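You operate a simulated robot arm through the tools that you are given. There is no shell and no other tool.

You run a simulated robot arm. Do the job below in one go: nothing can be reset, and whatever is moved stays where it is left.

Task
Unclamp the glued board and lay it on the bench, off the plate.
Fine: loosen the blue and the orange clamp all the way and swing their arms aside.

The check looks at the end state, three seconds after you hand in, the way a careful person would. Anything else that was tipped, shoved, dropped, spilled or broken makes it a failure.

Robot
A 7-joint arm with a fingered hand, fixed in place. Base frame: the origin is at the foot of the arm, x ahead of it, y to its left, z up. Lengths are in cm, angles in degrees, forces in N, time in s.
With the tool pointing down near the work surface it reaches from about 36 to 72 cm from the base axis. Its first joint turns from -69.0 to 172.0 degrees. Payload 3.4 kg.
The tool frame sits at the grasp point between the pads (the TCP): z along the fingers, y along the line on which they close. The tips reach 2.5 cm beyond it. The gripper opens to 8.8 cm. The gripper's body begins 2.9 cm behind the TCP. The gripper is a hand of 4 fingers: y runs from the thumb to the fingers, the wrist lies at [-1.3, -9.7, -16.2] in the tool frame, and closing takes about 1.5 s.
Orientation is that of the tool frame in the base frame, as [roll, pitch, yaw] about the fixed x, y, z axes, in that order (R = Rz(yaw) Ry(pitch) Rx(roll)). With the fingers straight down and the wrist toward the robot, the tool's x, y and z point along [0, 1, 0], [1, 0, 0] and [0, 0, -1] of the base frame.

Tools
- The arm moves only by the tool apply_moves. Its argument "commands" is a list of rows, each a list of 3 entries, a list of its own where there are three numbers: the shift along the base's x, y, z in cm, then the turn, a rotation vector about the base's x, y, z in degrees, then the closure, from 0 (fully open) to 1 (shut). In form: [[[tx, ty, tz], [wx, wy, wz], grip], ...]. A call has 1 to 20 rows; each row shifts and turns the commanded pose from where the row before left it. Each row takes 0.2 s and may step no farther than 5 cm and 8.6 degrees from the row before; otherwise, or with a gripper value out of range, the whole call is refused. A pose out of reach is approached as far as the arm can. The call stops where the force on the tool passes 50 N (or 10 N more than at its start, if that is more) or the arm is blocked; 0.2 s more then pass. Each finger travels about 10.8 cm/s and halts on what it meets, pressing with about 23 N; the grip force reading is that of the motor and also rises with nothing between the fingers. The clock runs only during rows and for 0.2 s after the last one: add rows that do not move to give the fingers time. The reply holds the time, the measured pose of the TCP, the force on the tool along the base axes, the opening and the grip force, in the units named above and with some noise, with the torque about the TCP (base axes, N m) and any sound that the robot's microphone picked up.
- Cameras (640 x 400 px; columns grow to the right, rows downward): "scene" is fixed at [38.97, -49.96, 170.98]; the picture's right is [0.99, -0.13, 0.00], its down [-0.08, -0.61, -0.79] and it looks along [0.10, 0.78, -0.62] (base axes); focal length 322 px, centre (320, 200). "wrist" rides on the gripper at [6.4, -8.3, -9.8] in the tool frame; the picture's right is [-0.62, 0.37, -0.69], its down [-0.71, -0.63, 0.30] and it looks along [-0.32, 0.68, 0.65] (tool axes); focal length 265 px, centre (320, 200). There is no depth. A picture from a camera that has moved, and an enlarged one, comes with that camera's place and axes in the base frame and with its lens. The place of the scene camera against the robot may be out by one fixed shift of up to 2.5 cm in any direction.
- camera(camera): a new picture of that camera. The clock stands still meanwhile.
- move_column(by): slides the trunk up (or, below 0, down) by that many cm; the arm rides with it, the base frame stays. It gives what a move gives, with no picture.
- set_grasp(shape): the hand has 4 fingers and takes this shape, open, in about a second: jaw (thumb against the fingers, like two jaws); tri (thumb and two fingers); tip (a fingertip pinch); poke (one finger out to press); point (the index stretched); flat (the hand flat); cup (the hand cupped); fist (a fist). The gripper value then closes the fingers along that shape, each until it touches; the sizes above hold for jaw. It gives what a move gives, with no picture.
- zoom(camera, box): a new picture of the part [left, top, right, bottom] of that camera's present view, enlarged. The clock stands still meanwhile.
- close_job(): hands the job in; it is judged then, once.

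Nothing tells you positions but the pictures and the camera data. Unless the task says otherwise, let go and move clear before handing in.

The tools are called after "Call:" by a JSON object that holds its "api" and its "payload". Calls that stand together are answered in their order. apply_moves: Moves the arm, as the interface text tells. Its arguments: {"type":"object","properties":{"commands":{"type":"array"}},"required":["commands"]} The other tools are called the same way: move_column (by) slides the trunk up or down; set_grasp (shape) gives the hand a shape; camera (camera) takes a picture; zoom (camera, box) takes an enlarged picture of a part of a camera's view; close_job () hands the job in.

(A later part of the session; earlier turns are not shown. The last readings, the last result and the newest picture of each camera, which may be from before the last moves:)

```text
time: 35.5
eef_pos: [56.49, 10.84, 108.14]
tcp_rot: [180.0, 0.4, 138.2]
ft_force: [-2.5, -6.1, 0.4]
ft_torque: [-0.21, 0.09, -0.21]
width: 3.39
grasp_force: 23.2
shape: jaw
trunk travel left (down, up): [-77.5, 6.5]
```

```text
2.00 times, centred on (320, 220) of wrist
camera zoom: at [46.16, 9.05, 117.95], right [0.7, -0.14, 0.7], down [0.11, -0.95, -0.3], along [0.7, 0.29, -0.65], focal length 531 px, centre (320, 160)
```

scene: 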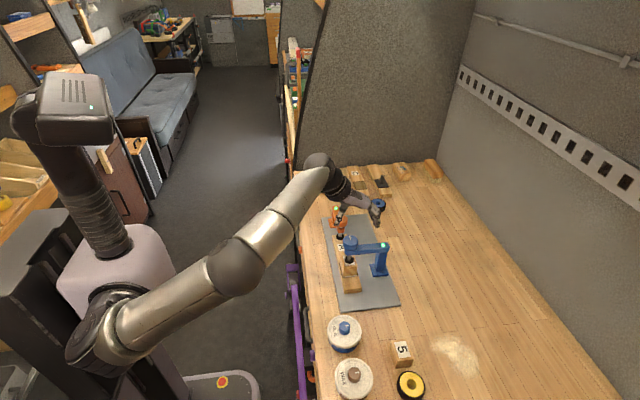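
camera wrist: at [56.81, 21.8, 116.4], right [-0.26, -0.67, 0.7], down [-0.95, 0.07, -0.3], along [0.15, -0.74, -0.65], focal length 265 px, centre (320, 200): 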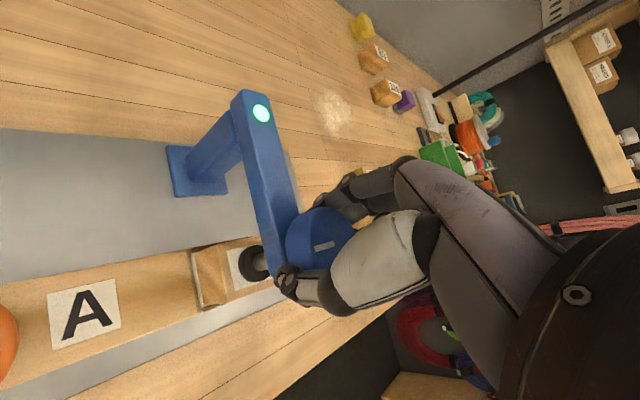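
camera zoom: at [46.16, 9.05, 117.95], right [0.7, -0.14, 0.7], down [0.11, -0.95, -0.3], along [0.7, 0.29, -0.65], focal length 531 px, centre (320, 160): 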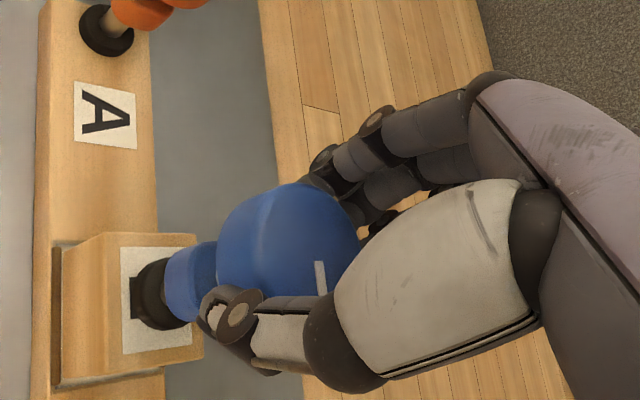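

Total rotation is now about 200° and the pad has clearly lifted. I'll release, rotate back and do a third stroke.

Call:
{"api": "apply_moves", "payload": {"commands": [[[0, 0, 0], [0, 0, 0], 0.5], [[0, 0, 0], [0, 0, 0], 0.2], [[0, 0, 0], [0, 0, 0], 0.2], [[0, 0, 0], [0, 0, 0], 0.2], [[0, 0, 0.2], [0, 0, -8], 0.2], [[0, 0, 0], [0, 0, -8], 0.2], [[0, 0, 0], [0, 0, -8], 0.2], [[0, 0, 0], [0, 0, -8], 0.2], [[0, 0, 0], [0, 0, -8], 0.2], [[0, 0, 0], [0, 0, -8], 0.2], [[0, 0, 0], [0, 0, -8], 0.2], [[0, 0, 0], [0, 0, -8], 0.2], [[0, 0, 0], [0, 0, -8], 0.2], [[0, 0, 0], [0, 0, -8], 0.2], [[0, 0, 0], [0, 0, -8], 0.2], [[0, 0, 0], [0, 0, -8], 0.2], [[0, 0, 0], [0, 0, -2], 0.2], [[0, 0, 0], [0, 0, 0], 0.2]]}}

Call:
{"api": "zoom", "payload": {"camera": "scene", "box": [325, 215, 385, 275]}}

Call:
{"api": "zoom", "payload": {"camera": "wrist", "box": [220, 120, 420, 320]}}

```text
time: 39.3
eef_pos: [56.61, 11.0, 108.2]
tcp_rot: [-179.9, 0.3, 40.1]
ft_force: [0.5, -0.9, -0.4]
ft_torque: [-0.02, -0.03, 0.01]
width: 7.03
grasp_force: 0.0
shape: jaw
trunk travel left (down, up): [-77.5, 6.5]
```

```text
6.67 times, centred on (355, 245) of scene
camera zoom: at [38.97, -49.96, 170.98], right [0.99, -0.13, 0.0], down [-0.08, -0.61, -0.79], along [0.1, 0.78, -0.62], focal length 2146 px, centre (87, -100)
```

zoom: 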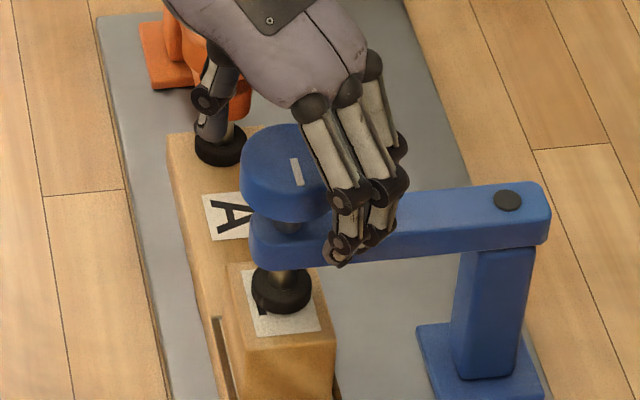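

```text
2.00 times, centred on (320, 220) of wrist
camera zoom: at [56.17, 21.69, 118.02], right [-0.23, -0.68, 0.7], down [-0.95, 0.02, -0.3], along [0.19, -0.73, -0.65], focal length 531 px, centre (320, 160)
```

zoom: 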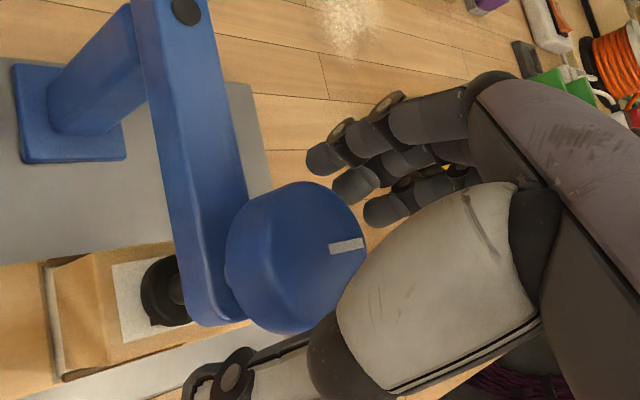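

Call:
{"api": "apply_moves", "payload": {"commands": [[[0, 0, 0], [0, 0, 0], 0.5], [[0, 0, 0], [0, 0, 0], 0.8], [[0, 0, 0], [0, 0, 0], 1], [[0, 0, 0], [0, 0, 0], 1], [[0, 0, 0], [0, 0, 0], 1], [[0, 0, 0], [0, 0, 0], 1], [[0, 0, 0.02], [0, 0, 7], 1], [[0, 0, 0.02], [0, 0, 7], 1], [[0, 0, 0.02], [0, 0, 7], 1], [[0, 0, 0.02], [0, 0, 7], 1], [[0, 0, 0.02], [0, 0, 7], 1], [[0, 0, 0.02], [0, 0, 7], 1], [[0, 0, 0.02], [0, 0, 7], 1], [[0, 0, 0], [0, 0, 0], 1]]}}

Call:
{"api": "zoom", "payload": {"camera": "scene", "box": [325, 215, 385, 275]}}

Call:
{"api": "zoom", "payload": {"camera": "wrist", "box": [220, 120, 420, 320]}}

```text
time: 42.3
eef_pos: [56.72, 11.23, 108.29]
tcp_rot: [-179.9, 0.4, 89.2]
ft_force: [-0.9, 2.1, -4.1]
ft_torque: [-0.02, -0.1, -0.08]
width: 3.04
grasp_force: 22.7
shape: jaw
trunk travel left (down, up): [-77.5, 6.5]
```

```text
6.67 times, centred on (355, 245) of scene
camera zoom: at [38.97, -49.96, 170.98], right [0.99, -0.13, 0.0], down [-0.08, -0.61, -0.79], along [0.1, 0.78, -0.62], focal length 2146 px, centre (87, -100)
```

zoom: 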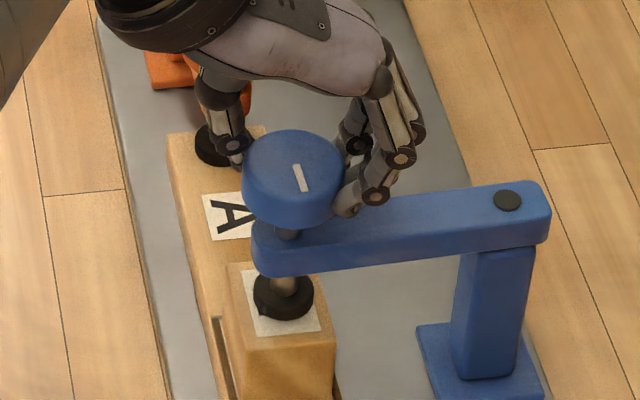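

```text
2.00 times, centred on (320, 220) of wrist
camera zoom: at [48.4, 17.8, 118.16], right [0.36, -0.62, 0.7], down [-0.64, -0.71, -0.3], along [0.68, -0.34, -0.65], focal length 531 px, centre (320, 160)
```

zoom: 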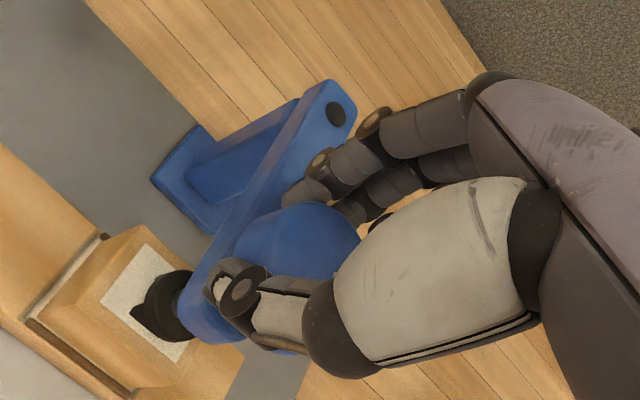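

The blue knob no longer turns with the hand: its mark stayed put while the arm itself began to swing, so it is at its fully loosened stop. I'll release and rotate back with the hand loosely caging the knob, ready to push the arm toward -y with the thumb.

Call:
{"api": "apply_moves", "payload": {"commands": [[[0, 0, 0], [0, 0, 0], 0.5], [[0, 0, 0], [0, 0, 0], 0.2], [[0, 0, 0], [0, 0, 0], 0.2], [[0, 0, 0], [0, 0, 0], 0.2], [[0, 0, 0.2], [0, 0, -8], 0.2], [[0, 0, 0], [0, 0, -8], 0.2], [[0, 0, 0], [0, 0, -8], 0.2], [[0, 0, 0], [0, 0, -8], 0.2], [[0, 0, 0], [0, 0, -8], 0.2], [[0, 0, 0], [0, 0, -8], 0.2], [[0, 0, 0], [0, 0, -2], 0.2], [[0, 0, 0], [0, 0, 0], 0.2]]}}

Call:
{"api": "zoom", "payload": {"camera": "scene", "box": [325, 215, 385, 275]}}

Call:
{"api": "zoom", "payload": {"camera": "wrist", "box": [220, 120, 420, 320]}}

```text
time: 44.9
eef_pos: [56.59, 10.97, 108.52]
tcp_rot: [-180.0, 0.4, 39.1]
ft_force: [0.0, 0.3, 1.4]
ft_torque: [0.0, -0.01, 0.01]
width: 7.02
grasp_force: 0.1
shape: jaw
trunk travel left (down, up): [-77.5, 6.5]
```

```text
6.67 times, centred on (355, 245) of scene
camera zoom: at [38.97, -49.96, 170.98], right [0.99, -0.13, 0.0], down [-0.08, -0.61, -0.79], along [0.1, 0.78, -0.62], focal length 2146 px, centre (87, -100)
```

zoom: 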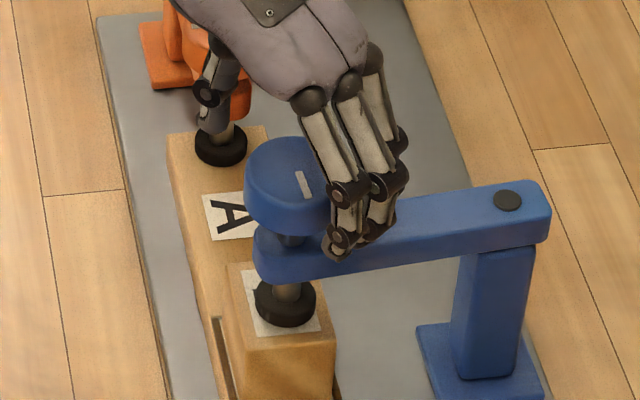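

```text
2.00 times, centred on (320, 220) of wrist
camera zoom: at [56.37, 21.68, 118.4], right [-0.24, -0.68, 0.7], down [-0.95, 0.04, -0.3], along [0.18, -0.74, -0.65], focal length 531 px, centre (320, 160)
```

zoom: 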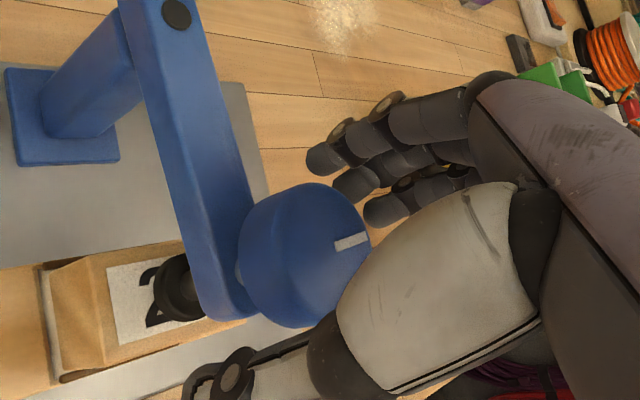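

The arm has swung about 4° and moves freely. Before swinging it I want to confirm the knob really is at its stop, so I'll recentre a bit lower for a firm grip and try turning once more.

Call:
{"api": "apply_moves", "payload": {"commands": [[[0, -0.6, -0.6], [0, 0, 0], 0.2], [[0, 0, 0], [0, 0, 0], 0.5], [[0, 0, 0], [0, 0, 0], 0.8], [[0, 0, 0], [0, 0, 0], 1], [[0, 0, 0], [0, 0, 0], 1], [[0, 0, 0], [0, 0, 0], 1], [[0, 0, 0], [0, 0, 0], 1]]}}

Call:
{"api": "zoom", "payload": {"camera": "wrist", "box": [220, 120, 420, 320]}}

Call:
{"api": "zoom", "payload": {"camera": "scene", "box": [325, 215, 385, 275]}}

```text
time: 46.5
eef_pos: [56.54, 10.47, 107.96]
tcp_rot: [-179.9, 0.5, 39.2]
ft_force: [-1.0, 2.9, 0.2]
ft_torque: [0.03, 0.0, -0.08]
width: 3.5
grasp_force: 23.3
shape: jaw
trunk travel left (down, up): [-77.5, 6.5]
```

```text
2.00 times, centred on (320, 220) of wrist
camera zoom: at [56.33, 21.13, 117.83], right [-0.24, -0.68, 0.7], down [-0.95, 0.04, -0.3], along [0.18, -0.74, -0.65], focal length 531 px, centre (320, 160)
```

zoom: 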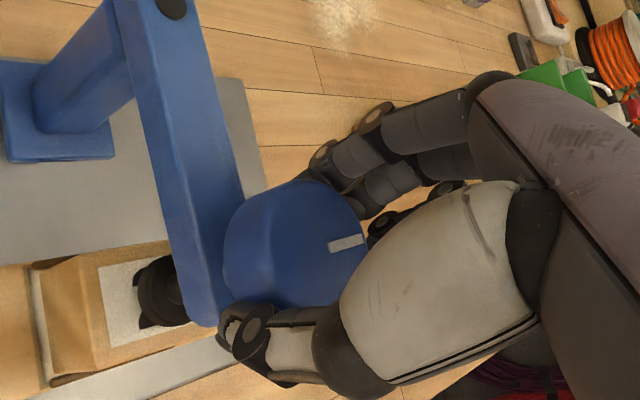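

```text
6.67 times, centred on (355, 245) of scene
camera zoom: at [38.97, -49.96, 170.98], right [0.99, -0.13, 0.0], down [-0.08, -0.61, -0.79], along [0.1, 0.78, -0.62], focal length 2146 px, centre (87, -100)
```

zoom: 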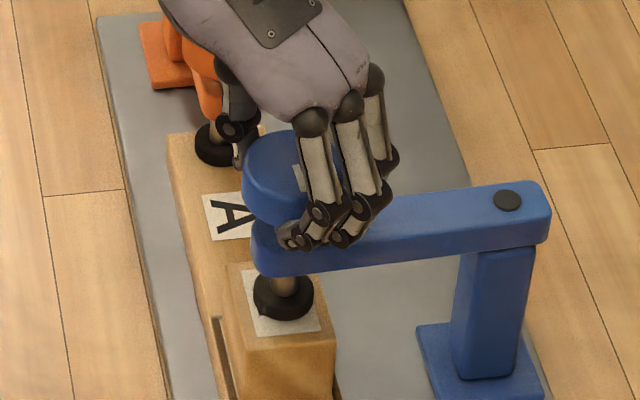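

Firm, balanced grip. I'll now turn a further 20° and compare the mark's angle with the arm.

Call:
{"api": "apply_moves", "payload": {"commands": [[[0, 0, 0], [0, 0, 5], 1], [[0, 0, 0], [0, 0, 5], 1], [[0, 0, 0], [0, 0, 5], 1], [[0, 0, 0], [0, 0, 5], 1], [[0, 0, 0], [0, 0, 0], 1]]}}

Call:
{"api": "zoom", "payload": {"camera": "wrist", "box": [220, 120, 420, 320]}}

Call:
{"api": "zoom", "payload": {"camera": "scene", "box": [325, 215, 385, 275]}}

```text
time: 47.7
eef_pos: [56.4, 10.57, 108.04]
tcp_rot: [-180.0, 0.4, 59.4]
ft_force: [-6.4, -2.7, -2.2]
ft_torque: [-0.07, 0.13, -0.29]
width: 3.41
grasp_force: 22.6
shape: jaw
trunk travel left (down, up): [-77.5, 6.5]
```

```text
2.00 times, centred on (320, 220) of wrist
camera zoom: at [52.61, 20.29, 117.86], right [0.0, -0.72, 0.7], down [-0.91, -0.29, -0.3], along [0.42, -0.63, -0.65], focal length 531 px, centre (320, 160)
```

zoom: 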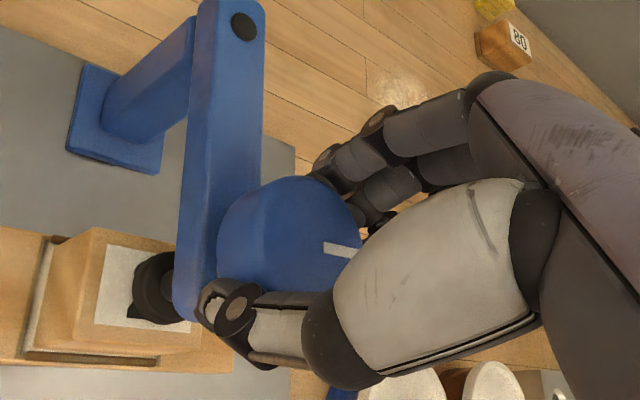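

```text
6.67 times, centred on (355, 245) of scene
camera zoom: at [38.97, -49.96, 170.98], right [0.99, -0.13, 0.0], down [-0.08, -0.61, -0.79], along [0.1, 0.78, -0.62], focal length 2146 px, centre (87, -100)
```

zoom: 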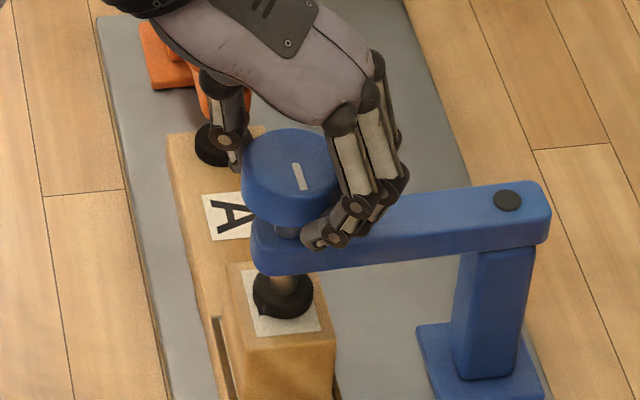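

The torque rose to -0.29 N·m while the mark stayed put, so the blue knob is at its hard stop and fully loosened. Now I'll open slightly to a loose cage, rotate back and swing the arm about its post (near x≈66.3, y≈10.6) toward -y in small arc steps.

Call:
{"api": "apply_moves", "payload": {"commands": [[[0, 0, 0], [0, 0, 0], 0.5], [[0, 0, 0], [0, 0, 0], 0.3], [[0, 0, 0], [0, 0, 0], 0.3], [[0, 0, 0], [0, 0, -7], 0.3], [[0, 0, 0], [0, 0, -7], 0.3], [[0, 0, 0], [0, 0, -6], 0.3], [[0, 0, 0], [0, 0, 0], 0.3], [[0.04, -0.85, 0], [0, 0, 5], 0.3], [[0.11, -0.83, 0], [0, 0, 5], 0.3], [[0.18, -0.83, 0], [0, 0, 5], 0.3], [[0.25, -0.81, 0], [0, 0, 5], 0.3], [[0, 0, 0], [0, 0, 0], 0.3]]}}

Call:
{"api": "zoom", "payload": {"camera": "scene", "box": [320, 210, 400, 290]}}

Call:
{"api": "camera", "payload": {"camera": "wrist"}}

```text
time: 50.3
eef_pos: [57.19, 7.16, 107.88]
tcp_rot: [-180.0, 0.4, 59.3]
ft_force: [0.3, 0.2, 1.0]
ft_torque: [-0.02, -0.01, -0.02]
width: 6.17
grasp_force: 0.0
shape: jaw
trunk travel left (down, up): [-77.5, 6.5]
```

```text
5.00 times, centred on (360, 250) of scene
camera zoom: at [38.97, -49.96, 170.98], right [0.99, -0.13, 0.0], down [-0.08, -0.61, -0.79], along [0.1, 0.78, -0.62], focal length 1609 px, centre (120, -50)
```

zoom: 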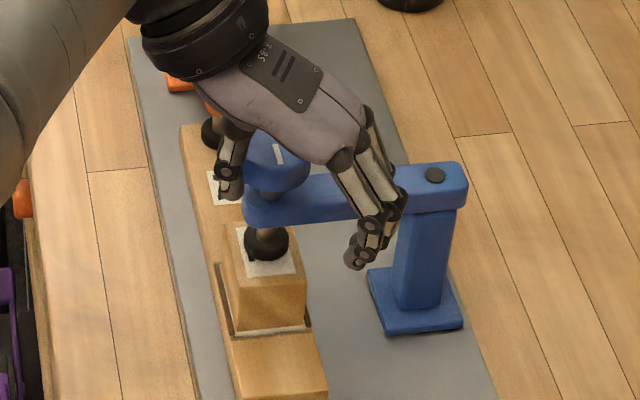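

```text
taken
camera wrist: at [53.38, 17.05, 117.8], right [0.0, -0.72, 0.7], down [-0.91, -0.29, -0.3], along [0.42, -0.63, -0.65], focal length 265 px, centre (320, 200)
```

wrist: 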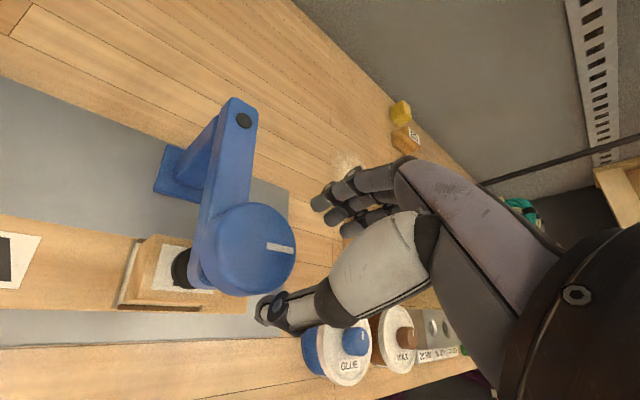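

The loose cage slid past the knob without moving it, because the thumb isn't squarely behind it at this yaw. I'll lift, return over the knob (at about 56.65, 10.5) and instead hold it firmly while turning the hand together with the arm along the arc.

Call:
{"api": "apply_moves", "payload": {"commands": [[[0, 0, 1.5], [0, 0, 0], 0.1], [[0, 0, 1.8], [0, 0, 0], 0], [[-0.1, 0.9, 0], [0, 0, -7], 0], [[-0.2, 0.9, 0], [0, 0, -7], 0], [[-0.2, 0.9, 0], [0, 0, -7], 0], [[0, 0.6, 0], [0, 0, 0], 0], [[0, 0, 0], [0, 0, 0], 0]]}}

Call:
{"api": "camera", "payload": {"camera": "wrist"}}

```text
time: 51.9
eef_pos: [56.67, 10.45, 111.32]
tcp_rot: [-179.9, 0.4, 38.1]
ft_force: [0.3, 0.1, 0.5]
ft_torque: [0.0, 0.03, 0.01]
width: 8.75
grasp_force: 0.0
shape: jaw
trunk travel left (down, up): [-77.5, 6.5]
```

```text
taken
camera wrist: at [56.66, 21.1, 121.07], right [-0.26, -0.67, 0.7], down [-0.95, 0.05, -0.3], along [0.16, -0.74, -0.65], focal length 265 px, centre (320, 200)
```

wrist: 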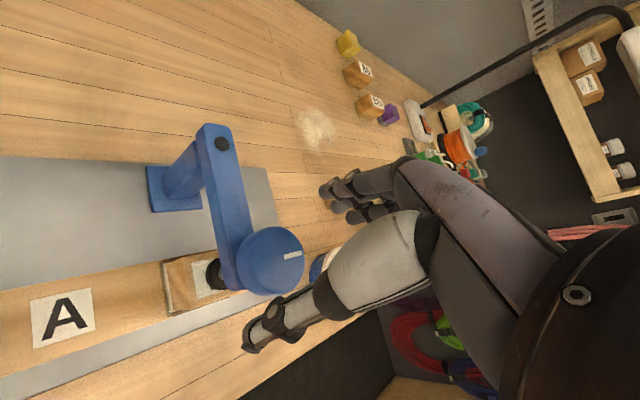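

Call:
{"api": "apply_moves", "payload": {"commands": [[[0, 0, -1.7], [0, 0, 0], 0], [[0, 0, -1.7], [0, 0, 0], 0.1], [[0, 0, 0], [0, 0, 0], 0.4], [[0, 0, 0], [0, 0, 0], 0.7], [[0, 0, 0], [0, 0, 0], 1], [[0, 0, 0], [0, 0, 0], 1], [[0, 0, 0], [0, 0, 0], 1], [[0, 0, 0], [0, 0, 0], 1], [[0, 0, 0], [0, 0, 0], 1]]}}

```text
time: 53.9
eef_pos: [56.63, 10.34, 107.77]
tcp_rot: [-179.9, 0.4, 38.3]
ft_force: [-4.5, 1.1, -4.3]
ft_torque: [0.04, 0.1, -0.06]
width: 3.45
grasp_force: 22.8
shape: jaw
trunk travel left (down, up): [-77.5, 6.5]
```

The knob is gripped firmly. Now I'll swing it along the arc, turning the hand with it.

Call:
{"api": "apply_moves", "payload": {"commands": [[[0.07, -0.85, 0], [0, 0, 5], 1], [[0.14, -0.83, 0], [0, 0, 5], 1], [[0.21, -0.82, 0], [0, 0, 5], 1], [[0.29, -0.79, 0], [0, 0, 5], 1], [[0, 0, 0], [0, 0, 0], 1]]}}

Call:
{"api": "zoom", "payload": {"camera": "scene", "box": [320, 210, 400, 290]}}

Call:
{"api": "camera", "payload": {"camera": "wrist"}}

```text
time: 55.1
eef_pos: [57.36, 7.24, 107.86]
tcp_rot: [-179.9, 0.4, 58.2]
ft_force: [-4.8, -2.1, -5.2]
ft_torque: [-0.04, 0.11, 0.0]
width: 3.4
grasp_force: 22.9
shape: jaw
trunk travel left (down, up): [-77.5, 6.5]
```

```text
5.00 times, centred on (360, 250) of scene
camera zoom: at [38.97, -49.96, 170.98], right [0.99, -0.13, 0.0], down [-0.08, -0.61, -0.79], along [0.1, 0.78, -0.62], focal length 1609 px, centre (120, -50)
```

zoom: 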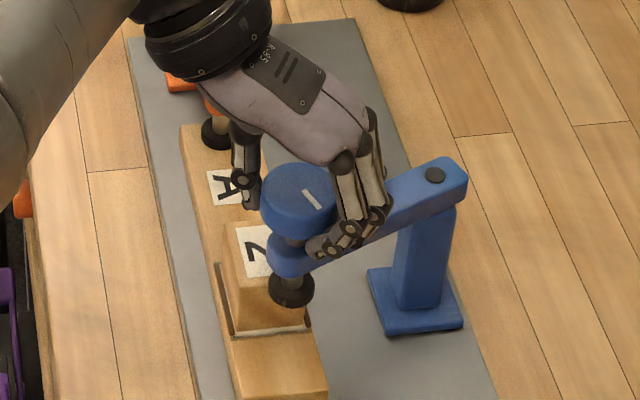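

```text
taken
camera wrist: at [53.71, 17.07, 117.7], right [-0.01, -0.72, 0.7], down [-0.91, -0.28, -0.3], along [0.41, -0.64, -0.65], focal length 265 px, centre (320, 200)
```

wrist: 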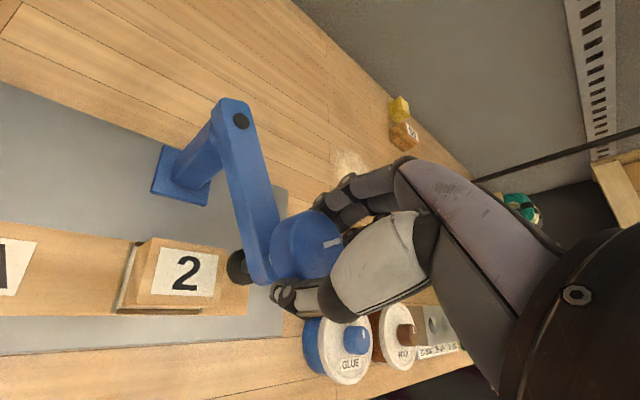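

The blue arm swings freely and its pad is clear of the block (labelled "2"). I'll continue the arc to about 90°.

Call:
{"api": "apply_moves", "payload": {"commands": [[[0.33, -0.78, 0], [0, 0, 5], 1], [[0.39, -0.75, 0], [0, 0, 5], 1], [[0.45, -0.71, 0], [0, 0, 5], 1], [[0.52, -0.68, 0], [0, 0, 5], 1], [[0.57, -0.62, 0], [0, 0, 5], 1], [[0.62, -0.57, 0], [0, 0, 5], 1], [[0.68, -0.52, 0], [0, 0, 5], 1], [[0, 0, 0], [0, 0, 0], 1]]}}

Call:
{"api": "zoom", "payload": {"camera": "scene", "box": [320, 210, 400, 290]}}

Call:
{"api": "camera", "payload": {"camera": "wrist"}}

```text
time: 56.9
eef_pos: [60.99, 2.47, 107.78]
tcp_rot: [-179.8, 0.4, 93.3]
ft_force: [0.5, 2.7, -3.3]
ft_torque: [0.06, 0.11, 0.0]
width: 3.35
grasp_force: 23.0
shape: jaw
trunk travel left (down, up): [-77.5, 6.5]
```

```text
5.00 times, centred on (360, 250) of scene
camera zoom: at [38.97, -49.96, 170.98], right [0.99, -0.13, 0.0], down [-0.08, -0.61, -0.79], along [0.1, 0.78, -0.62], focal length 1609 px, centre (120, -50)
```

zoom: 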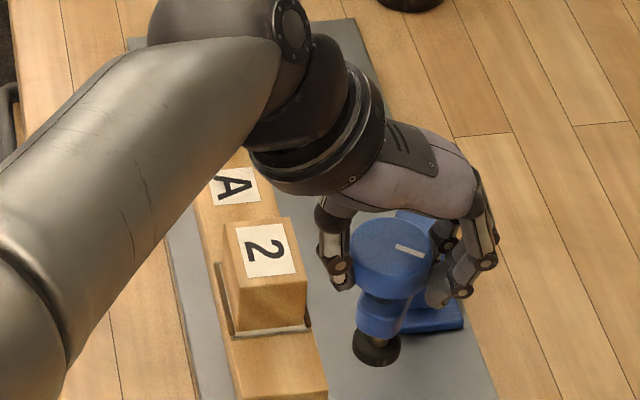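

```text
taken
camera wrist: at [52.36, 8.67, 117.65], right [0.4, -0.59, 0.7], down [-0.59, -0.75, -0.3], along [0.7, -0.29, -0.65], focal length 265 px, centre (320, 200)
```

wrist: 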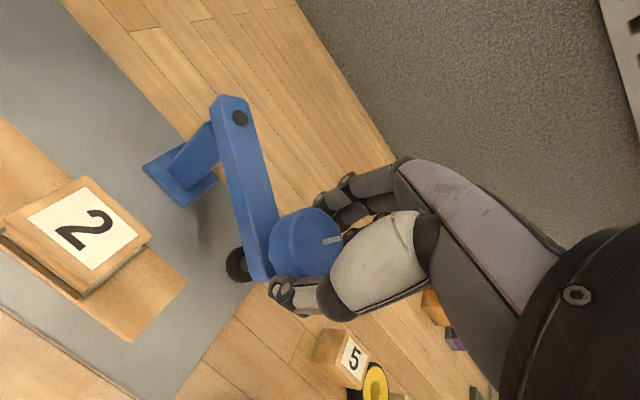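

Call:
{"api": "apply_moves", "payload": {"commands": [[[0.71, -0.45, 0], [0, 0, 5], 1], [[0.75, -0.39, 0], [0, 0, 5], 1], [[0.78, -0.33, 0], [0, 0, 5], 1], [[0.81, -0.25, 0], [0, 0, 5], 1], [[0.83, -0.18, 0], [0, 0, 5], 1], [[0.83, -0.11, 0], [0, 0, 5], 1], [[0.85, -0.04, 0], [0, 0, 5], 1], [[0, 0, 0], [0, 0, 0], 1]]}}

Call:
{"api": "zoom", "payload": {"camera": "scene", "box": [320, 210, 400, 290]}}

Call:
{"api": "camera", "payload": {"camera": "wrist"}}

```text
time: 58.7
eef_pos: [65.86, 0.89, 107.65]
tcp_rot: [-179.8, 0.4, 123.0]
ft_force: [2.2, 5.9, -6.3]
ft_torque: [0.06, 0.03, -0.02]
width: 3.35
grasp_force: 22.8
shape: jaw
out of reach, approached as far as the arm can: row 7
trunk travel left (down, up): [-77.5, 6.5]
```

```text
5.00 times, centred on (360, 250) of scene
camera zoom: at [38.97, -49.96, 170.98], right [0.99, -0.13, 0.0], down [-0.08, -0.61, -0.79], along [0.1, 0.78, -0.62], focal length 1609 px, centre (120, -50)
```

zoom: 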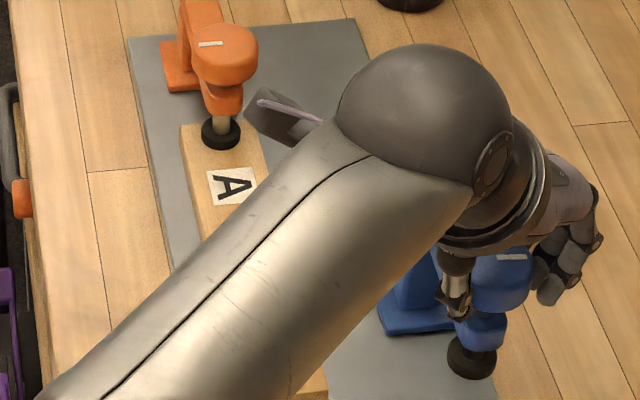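

```text
taken
camera wrist: at [55.27, 1.89, 117.56], right [0.65, -0.31, 0.7], down [-0.14, -0.95, -0.3], along [0.75, 0.1, -0.65], focal length 265 px, centre (320, 200)
```

wrist: 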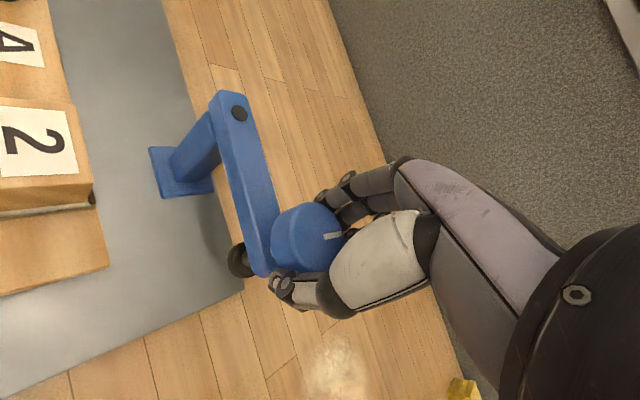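

The blue arm is swung about 87° aside, well clear of the board. I'll release the knob and lift straight up.

Call:
{"api": "apply_moves", "payload": {"commands": [[[0, 0, 0], [0, 0, 0], 0.5], [[0, 0, 0], [0, 0, 0], 0.3], [[0, 0, 0], [0, 0, 0], 0.1], [[0, 0, 0], [0, 0, 0], 0], [[0, 0, 1.5], [0, 0, 0], 0], [[0, 0, 2.5], [0, 0, 0], 0], [[0, 0, 2.5], [0, 0, 0], 0], [[-1, 1, 1.5], [0, 0, -6], 0], [[-2, 2, 0], [0, 0, -8], 0], [[-2, 3, 0], [0, 0, -8], 0], [[-2, 3, 0], [0, 0, -8], 0], [[-1, 3, 0], [0, 0, -8], 0], [[-1, 3, 0], [0, 0, -8], 0], [[0, 0, 0], [0, 0, 0], 0]]}}

Call:
{"api": "camera", "payload": {"camera": "wrist"}}

Call:
{"api": "camera", "payload": {"camera": "scene"}}

```text
time: 61.7
eef_pos: [56.44, 15.61, 110.01]
tcp_rot: [-180.0, 0.4, 77.0]
ft_force: [0.5, -0.7, -0.2]
ft_torque: [0.01, -0.02, 0.01]
width: 8.79
grasp_force: 0.0
shape: jaw
out of reach, approached as far as the arm can: row 5, 6, 7
trunk travel left (down, up): [-77.5, 6.5]
```

```text
taken
camera wrist: at [49.91, 23.89, 119.83], right [0.22, -0.68, 0.7], down [-0.78, -0.56, -0.3], along [0.59, -0.47, -0.65], focal length 265 px, centre (320, 200)
```

wrist: 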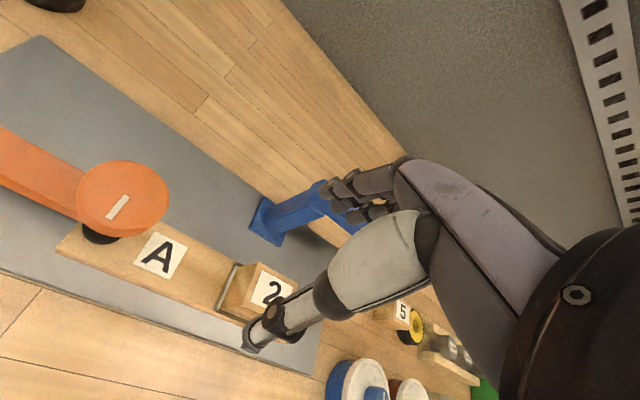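

```text
taken
```

scene: 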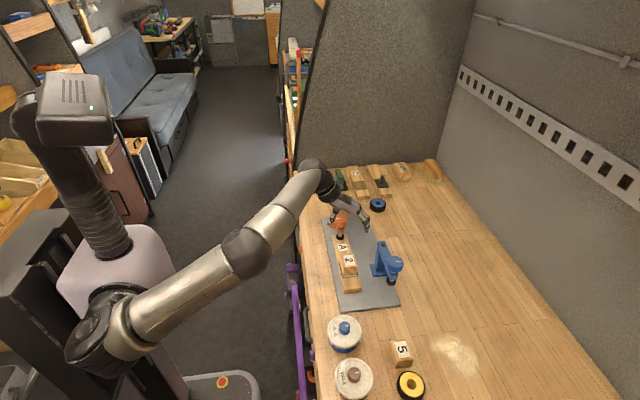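

Call:
{"api": "zoom", "payload": {"camera": "scene", "box": [320, 200, 420, 310]}}

Call:
{"api": "zoom", "payload": {"camera": "scene", "box": [320, 290, 440, 400]}}

```text
3.64 times, centred on (370, 255) of scene
camera zoom: at [38.97, -49.96, 170.98], right [0.99, -0.13, 0.0], down [-0.08, -0.61, -0.79], along [0.1, 0.78, -0.62], focal length 1170 px, centre (138, 0)
```

zoom: 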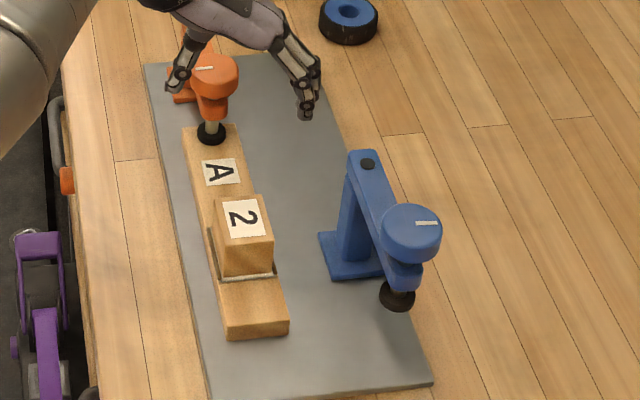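

```text
3.64 times, centred on (380, 345) of scene
camera zoom: at [38.97, -49.96, 170.98], right [0.99, -0.13, 0.0], down [-0.08, -0.61, -0.79], along [0.1, 0.78, -0.62], focal length 1170 px, centre (102, -327)
```

zoom: 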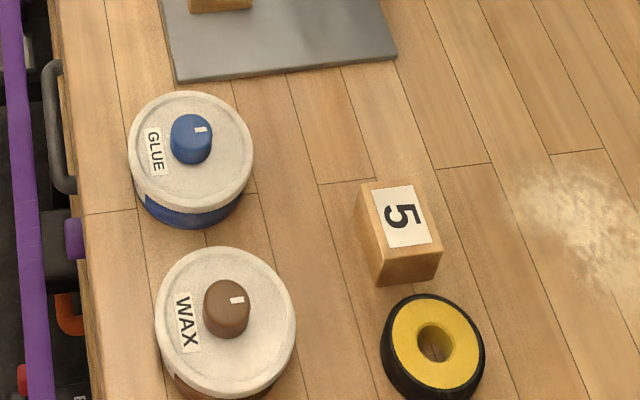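

The blue arm sits about 90° aside with its light off, and nothing else has moved. Next I'll go above the orange knob, at about (56.45, 24.6, 102.2), with a low yaw.

Call:
{"api": "apply_moves", "payload": {"commands": [[[0, 1.5, 0.3], [0, 0, -7], 0], [[0, 1.5, 0.3], [0, 0, -7], 0], [[0, 1.5, 0], [0, 0, -7], 0], [[0, 1.5, 0], [0, 0, -7], 0], [[0, 1.5, 0], [0, 0, -7], 0], [[0, 1.5, 0], [0, 0, -5], 0], [[0, 0, 0], [0, 0, 0], 0]]}}

Call:
{"api": "camera", "payload": {"camera": "wrist"}}

```text
time: 63.3
eef_pos: [55.5, 14.98, 110.21]
tcp_rot: [-180.0, 0.5, 44.5]
ft_force: [0.3, -0.6, 0.4]
ft_torque: [0.04, -0.01, -0.03]
width: 8.76
grasp_force: 0.0
shape: jaw
out of reach, approached as far as the arm can: row 2, 3, 4, 5, 6
trunk travel left (down, up): [-77.5, 6.5]
```

```text
taken
camera wrist: at [54.32, 25.56, 120.03], right [-0.18, -0.69, 0.7], down [-0.95, -0.05, -0.3], along [0.24, -0.72, -0.65], focal length 265 px, centre (320, 200)
```

wrist: 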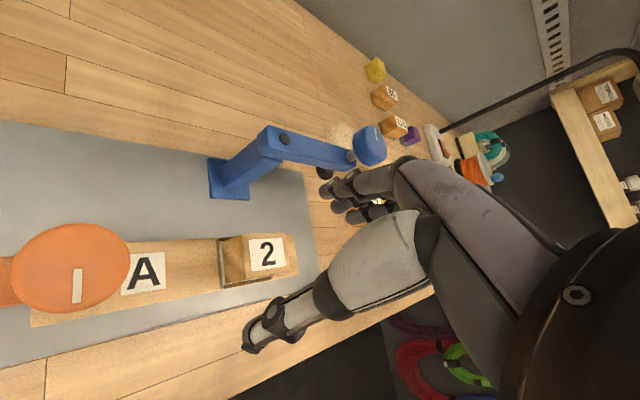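

Low yaw is out of reach farther to +y. I'll go to the orange knob at yaw ~90 first and then see what yaw range is available there.

Call:
{"api": "apply_moves", "payload": {"commands": [[[0, 0, 0.5], [0, 0, 8], 0], [[0, 0, 0.5], [0, 0, 8], 0], [[0, 0, 0], [0, 0, 8], 0], [[0.3, 1, 0], [0, 0, 8], 0], [[0.3, 1.5, 0], [0, 0, 8], 0], [[0.2, 1.5, 0], [0, 0, 6], 0], [[0, 1.5, 0], [0, 0, 0], 0], [[0, 1.5, 0], [0, 0, 0], 0], [[0, 1.5, 0], [0, 0, 0], 0], [[0, 1, 0], [0, 0, 0], 0], [[0, 0, 0], [0, 0, 0], 0]]}}

```text
time: 65.7
eef_pos: [56.26, 22.93, 111.1]
tcp_rot: [-179.9, 0.4, 90.1]
ft_force: [-0.1, -0.1, 1.4]
ft_torque: [-0.02, 0.02, 0.03]
width: 8.8
grasp_force: 0.2
shape: jaw
out of reach, approached as far as the arm can: row 9, 10
trunk travel left (down, up): [-77.5, 6.5]
```

The pose above the orange knob is at the edge of reach because the wrist is higher than the shoulder. I'll raise the trunk 5 cm and come back down with the arm, which should extend its reach there.

Call:
{"api": "move_column", "payload": {"by": 5}}

Call:
{"api": "apply_moves", "payload": {"commands": [[[0, 0, -1.5], [0, 0, 0], 0], [[0, 0, -1.5], [0, 0, 0], 0], [[0, 0, -1.5], [0, 0, 0], 0], [[0, 0.6, 0], [0, 0, 0], 0], [[0, 0.6, 0], [0, 0, 0], 0], [[0, 0.4, 0], [0, 0, 0], 0], [[0, 0, 0], [0, 0, 0], 0]]}}

Call:
{"api": "camera", "payload": {"camera": "wrist"}}

```text
time: 66.6
eef_pos: [56.37, 23.03, 116.01]
tcp_rot: [-180.0, 0.5, 90.0]
ft_force: [-0.1, 0.6, 0.2]
ft_torque: [0.02, 0.01, 0.0]
width: 8.79
grasp_force: 0.0
shape: jaw
trunk travel left (down, up): [-82.5, 1.5]
```

```text
time: 68.2
eef_pos: [56.2, 23.92, 111.57]
tcp_rot: [180.0, 0.3, 90.2]
ft_force: [-0.5, 0.3, -0.7]
ft_torque: [0.01, 0.01, 0.0]
width: 8.78
grasp_force: 0.0
shape: jaw
out of reach, approached as far as the arm can: row 5
trunk travel left (down, up): [-82.5, 1.5]
```

```text
taken
camera wrist: at [47.88, 30.38, 121.38], right [0.37, -0.62, 0.7], down [-0.63, -0.72, -0.3], along [0.68, -0.33, -0.65], focal length 265 px, centre (320, 200)
```

wrist: 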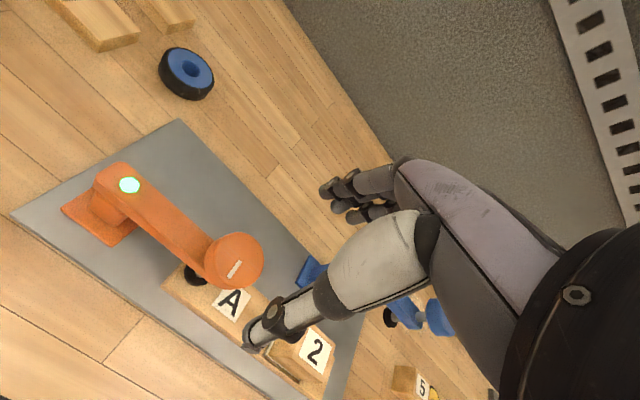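

The orange knob is at about (56.45, 24.5, 102.2). I'll shift onto it while increasing yaw, to find the reachable yaw range here.

Call:
{"api": "apply_moves", "payload": {"commands": [[[0, 0, 0], [0, 0, 8], 0], [[0, 0.3, 0], [0, 0, 8], 0], [[0, 0.2, 0], [0, 0, 8], 0], [[0, 0, 0], [0, 0, 8], 0], [[0, 0, 0], [0, 0, 8], 0], [[0, 0, 0], [0, 0, 8], 0], [[0, 0, 0], [0, 0, 8], 0], [[0, 0, 0], [0, 0, 8], 0], [[0, 0, 0], [0, 0, 8], 0], [[0, 0, 0], [0, 0, 8], 0], [[0, 0, 0], [0, 0, 0], 0]]}}

Call:
{"api": "camera", "payload": {"camera": "wrist"}}

```text
time: 70.6
eef_pos: [50.75, 21.28, 113.23]
tcp_rot: [180.0, 0.6, 151.2]
ft_force: [-0.1, 0.5, 0.6]
ft_torque: [0.02, 0.0, 0.01]
width: 8.76
grasp_force: 0.0
shape: jaw
out of reach, approached as far as the arm can: row 7, 8, 9, 10
trunk travel left (down, up): [-82.5, 1.5]
```

```text
taken
camera wrist: at [41.04, 17.08, 123.16], right [0.72, 0.03, 0.7], down [0.32, -0.9, -0.3], along [0.62, 0.44, -0.65], focal length 265 px, centre (320, 200)
```

wrist: 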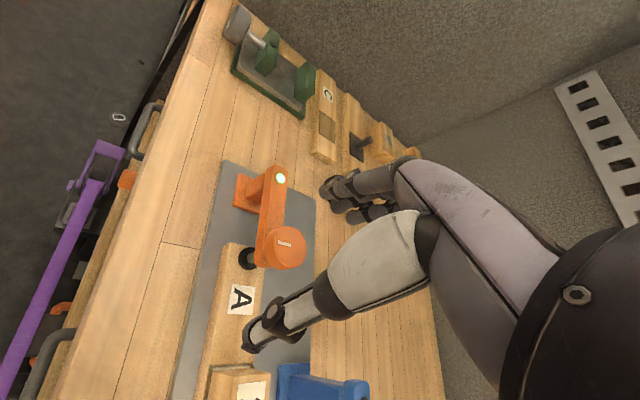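

At this height the usable yaw is only about 90–138°. I'll come down closer to the knob (tips still above it) and test the range there.

Call:
{"api": "apply_moves", "payload": {"commands": [[[0.7, 0.4, -1], [0, 0, -8], 0], [[1, 0.6, -1], [0, 0, -8], 0], [[1, 0.6, -1], [0, 0, 0], 0], [[1, 0.6, -1], [0, 0, 0], 0], [[1, 0.6, -1.2], [0, 0, 0], 0], [[1, 0.4, -1], [0, 0, 0], 0], [[0, 0, 0], [0, 0, 0], 0]]}}

Call:
{"api": "camera", "payload": {"camera": "wrist"}}

```text
time: 72.2
eef_pos: [56.56, 24.38, 107.14]
tcp_rot: [179.9, 0.5, 135.2]
ft_force: [0.6, 0.3, -0.2]
ft_torque: [-0.01, 0.0, 0.0]
width: 8.77
grasp_force: 0.2
shape: jaw
trunk travel left (down, up): [-82.5, 1.5]
```

```text
taken
camera wrist: at [45.99, 23.06, 116.98], right [0.7, -0.17, 0.7], down [0.06, -0.95, -0.3], along [0.72, 0.25, -0.65], focal length 265 px, centre (320, 200)
```

wrist: 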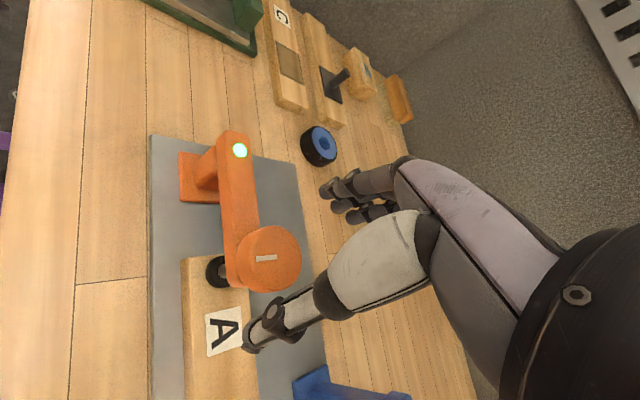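

The knob is right beneath the grasp point at (56.55, 24.4, 102.0). Now I'll test how far clockwise the hand can yaw at this height.

Call:
{"api": "apply_moves", "payload": {"commands": [[[0, 0, 0], [0, 0, -8], 0], [[0, 0, 0], [0, 0, -8], 0], [[0, 0, 0], [0, 0, -8], 0], [[0, 0, 0], [0, 0, -8], 0], [[0, 0, 0], [0, 0, -8], 0], [[0, 0, 0], [0, 0, -8], 0], [[0, 0, 0], [0, 0, -8], 0], [[0, 0, 0], [0, 0, -8], 0], [[0, 0, 0], [0, 0, 0], 0]]}}

```text
time: 74.2
eef_pos: [60.39, 17.09, 108.86]
tcp_rot: [-179.9, 0.5, 71.1]
ft_force: [1.5, -0.5, -0.1]
ft_torque: [0.02, -0.02, 0.01]
width: 8.78
grasp_force: 0.0
shape: jaw
out of reach, approached as far as the arm can: row 6, 7, 8
trunk travel left (down, up): [-82.5, 1.5]
```

Reach is limited by the wrist's distance from the shoulder, giving a usable yaw of about 92–137° at the orange knob. I'll do several ~43° strokes within that window, first returning above the knob at yaw ~95.

Call:
{"api": "apply_moves", "payload": {"commands": [[[-0.6, 0, 0], [0, 0, 6], 0], [[-0.6, 0.8, 0], [0, 0, 6], 0], [[-0.6, 1.2, 0], [0, 0, 6], 0], [[-0.6, 1.2, -0.5], [0, 0, 6], 0], [[-0.5, 1.3, -0.5], [0, 0, 1], 0], [[-0.5, 1.4, -0.5], [0, 0, 0], 0], [[-0.5, 1.4, -0.3], [0, 0, 0], 0], [[0, 0, 0], [0, 0, 0], 0]]}}

Call:
{"api": "camera", "payload": {"camera": "wrist"}}

```text
time: 76.0
eef_pos: [56.47, 24.61, 106.97]
tcp_rot: [-179.8, 0.4, 96.2]
ft_force: [0.1, -0.6, 0.5]
ft_torque: [-0.03, 0.03, -0.01]
width: 8.77
grasp_force: 0.1
shape: jaw
trunk travel left (down, up): [-82.5, 1.5]
```

```text
taken
camera wrist: at [47.47, 30.17, 116.82], right [0.43, -0.57, 0.7], down [-0.55, -0.78, -0.3], along [0.71, -0.25, -0.65], focal length 265 px, centre (320, 200)
```

wrist: 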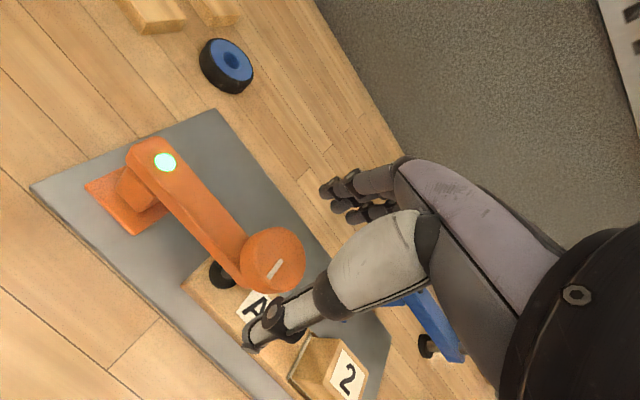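

The projection matches. I'll descend to grip height and close on the orange knob.

Call:
{"api": "apply_moves", "payload": {"commands": [[[0, -0.1, -1.2], [0, 0, 0], 0], [[0, -0.1, -1.2], [0, 0, 0], 0], [[0, 0, -1.1], [0, 0, 0], 0.1], [[0, 0, 0], [0, 0, 0], 0.4], [[0, 0, 0], [0, 0, 0], 0.7], [[0, 0, 0], [0, 0, 0], 1], [[0, 0, 0], [0, 0, 0], 1], [[0, 0, 0], [0, 0, 0], 1], [[0, 0, 0], [0, 0, 0], 1], [[0, 0, 0], [0, 0, 0], 1]]}}

Call:
{"api": "zoom", "payload": {"camera": "wrist", "box": [220, 120, 420, 320]}}

Call:
{"api": "zoom", "payload": {"camera": "scene", "box": [310, 180, 390, 260]}}

```text
time: 78.2
eef_pos: [56.42, 24.34, 103.53]
tcp_rot: [-179.9, 0.5, 96.2]
ft_force: [-3.0, 0.0, -0.6]
ft_torque: [-0.01, 0.02, 0.01]
width: 3.45
grasp_force: 23.1
shape: jaw
trunk travel left (down, up): [-82.5, 1.5]
```

```text
2.00 times, centred on (320, 220) of wrist
camera zoom: at [47.47, 29.96, 113.37], right [0.43, -0.57, 0.7], down [-0.55, -0.78, -0.3], along [0.71, -0.25, -0.65], focal length 531 px, centre (320, 160)
```

zoom: 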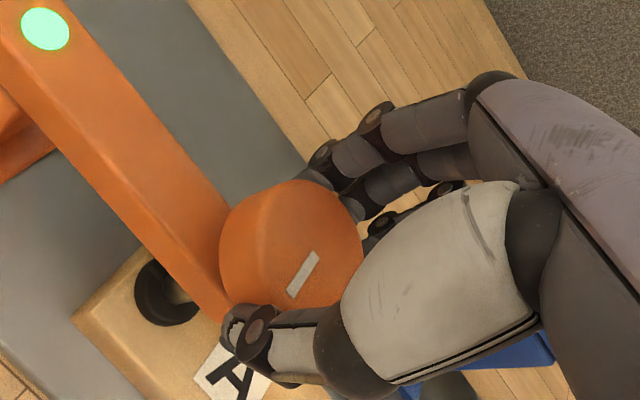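

```text
5.00 times, centred on (350, 220) of scene
camera zoom: at [38.97, -49.96, 170.98], right [0.99, -0.13, 0.0], down [-0.08, -0.61, -0.79], along [0.1, 0.78, -0.62], focal length 1609 px, centre (170, 100)
```

zoom: 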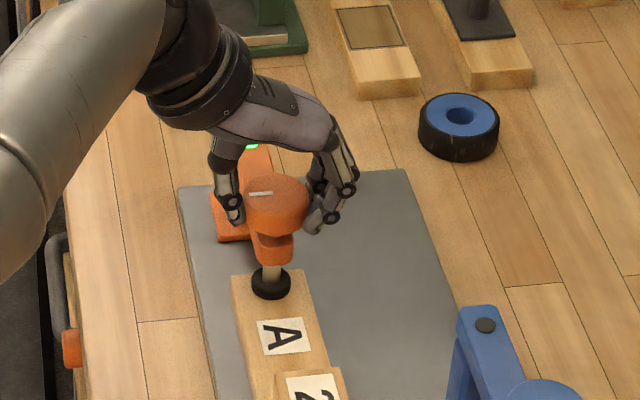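

The orange knob is gripped cleanly. I'll turn it counter-clockwise by about 38°.

Call:
{"api": "apply_moves", "payload": {"commands": [[[0, 0, 0], [0, 0, 6], 1], [[0, 0, 0], [0, 0, 6], 1], [[0, 0, 0], [0, 0, 6], 1], [[0, 0, 0], [0, 0, 6], 1], [[0, 0, 0], [0, 0, 6], 1], [[0, 0, 0], [0, 0, 6], 1], [[0, 0, 0], [0, 0, 3], 1], [[0, 0, 0], [0, 0, 0], 1]]}}

Call:
{"api": "zoom", "payload": {"camera": "wrist", "box": [220, 120, 420, 320]}}

Call:
{"api": "zoom", "payload": {"camera": "scene", "box": [310, 180, 390, 260]}}

```text
time: 80.0
eef_pos: [56.55, 24.17, 103.52]
tcp_rot: [-180.0, 0.3, 135.2]
ft_force: [0.8, -4.1, 0.3]
ft_torque: [-0.05, -0.02, -0.08]
width: 3.4
grasp_force: 23.4
shape: jaw
trunk travel left (down, up): [-82.5, 1.5]
```

```text
2.00 times, centred on (320, 220) of wrist
camera zoom: at [46.02, 22.94, 113.38], right [0.7, -0.17, 0.7], down [0.06, -0.95, -0.3], along [0.72, 0.25, -0.65], focal length 531 px, centre (320, 160)
```

zoom: 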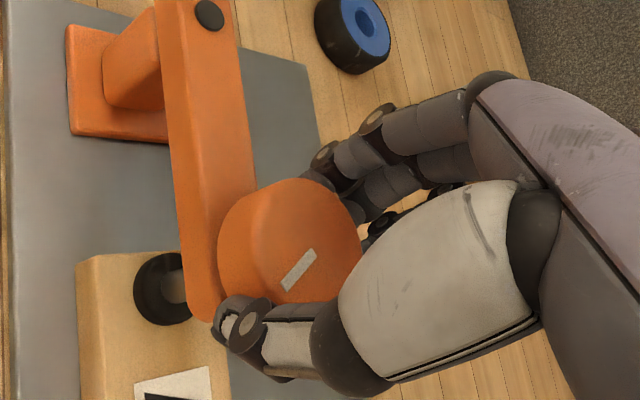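

```text
5.00 times, centred on (350, 220) of scene
camera zoom: at [38.97, -49.96, 170.98], right [0.99, -0.13, 0.0], down [-0.08, -0.61, -0.79], along [0.1, 0.78, -0.62], focal length 1609 px, centre (170, 100)
```

zoom: 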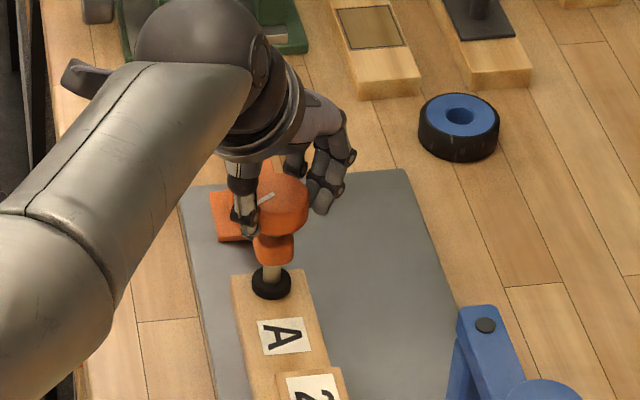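

The orange light went out, so that direction is right here too. I'll run a full regrip-and-turn cycle.

Call:
{"api": "apply_moves", "payload": {"commands": [[[0, 0, 0], [0, 0, 0], 0.5], [[0, 0, 0], [0, 0, 0], 0.2], [[0, 0, 0.1], [0, 0, 0], 0.2], [[0, 0, 0], [0, 0, -7], 0.2], [[0, 0, 0], [0, 0, -7], 0.2], [[0, 0, 0], [0, 0, -7], 0.2], [[0, 0, 0], [0, 0, -7], 0.2], [[0, 0, 0], [0, 0, -7], 0.2], [[0, 0, 0], [0, 0, -6], 0.2], [[0, 0, 0], [0, 0, 0], 0.6], [[0, 0, 0], [0, 0, 0], 1], [[0, 0, 0], [0, 0, 0], 1], [[0, 0, 0], [0, 0, 0], 1], [[0, 0, 0], [0, 0, 0], 1], [[0, 0, 0.02], [0, 0, 7], 1], [[0, 0, 0.02], [0, 0, 7], 1], [[0, 0, 0.02], [0, 0, 7], 1], [[0, 0, 0.02], [0, 0, 7], 1], [[0, 0, 0.02], [0, 0, 7], 1], [[0, 0, 0], [0, 0, 5], 1]]}}

Call:
{"api": "zoom", "payload": {"camera": "wrist", "box": [220, 120, 420, 320]}}

Call:
{"api": "zoom", "payload": {"camera": "scene", "box": [310, 180, 390, 260]}}

```text
time: 84.2
eef_pos: [56.47, 24.15, 103.71]
tcp_rot: [180.0, 0.5, 134.2]
ft_force: [0.6, -2.3, -0.7]
ft_torque: [-0.06, 0.02, -0.04]
width: 3.43
grasp_force: 23.5
shape: jaw
trunk travel left (down, up): [-82.5, 1.5]
```

```text
2.00 times, centred on (320, 220) of wrist
camera zoom: at [46.02, 23.12, 113.57], right [0.69, -0.18, 0.7], down [0.05, -0.95, -0.3], along [0.72, 0.24, -0.65], focal length 531 px, centre (320, 160)
```

zoom: 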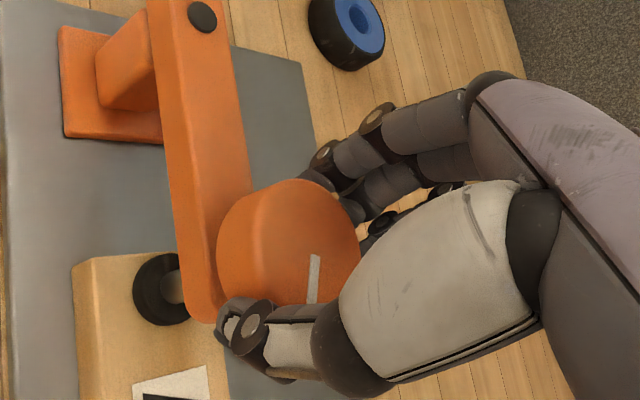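

```text
5.00 times, centred on (350, 220) of scene
camera zoom: at [38.97, -49.96, 170.98], right [0.99, -0.13, 0.0], down [-0.08, -0.61, -0.79], along [0.1, 0.78, -0.62], focal length 1609 px, centre (170, 100)
```

zoom: 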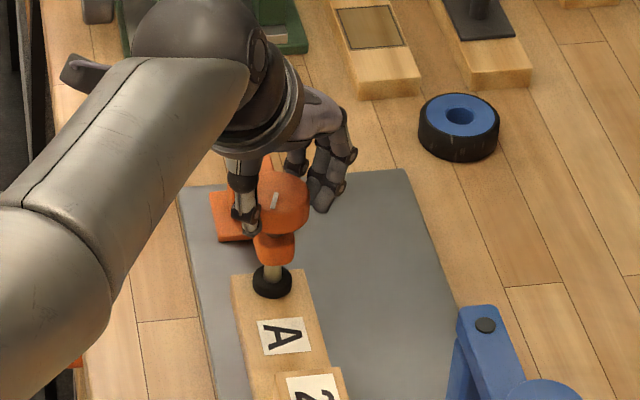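

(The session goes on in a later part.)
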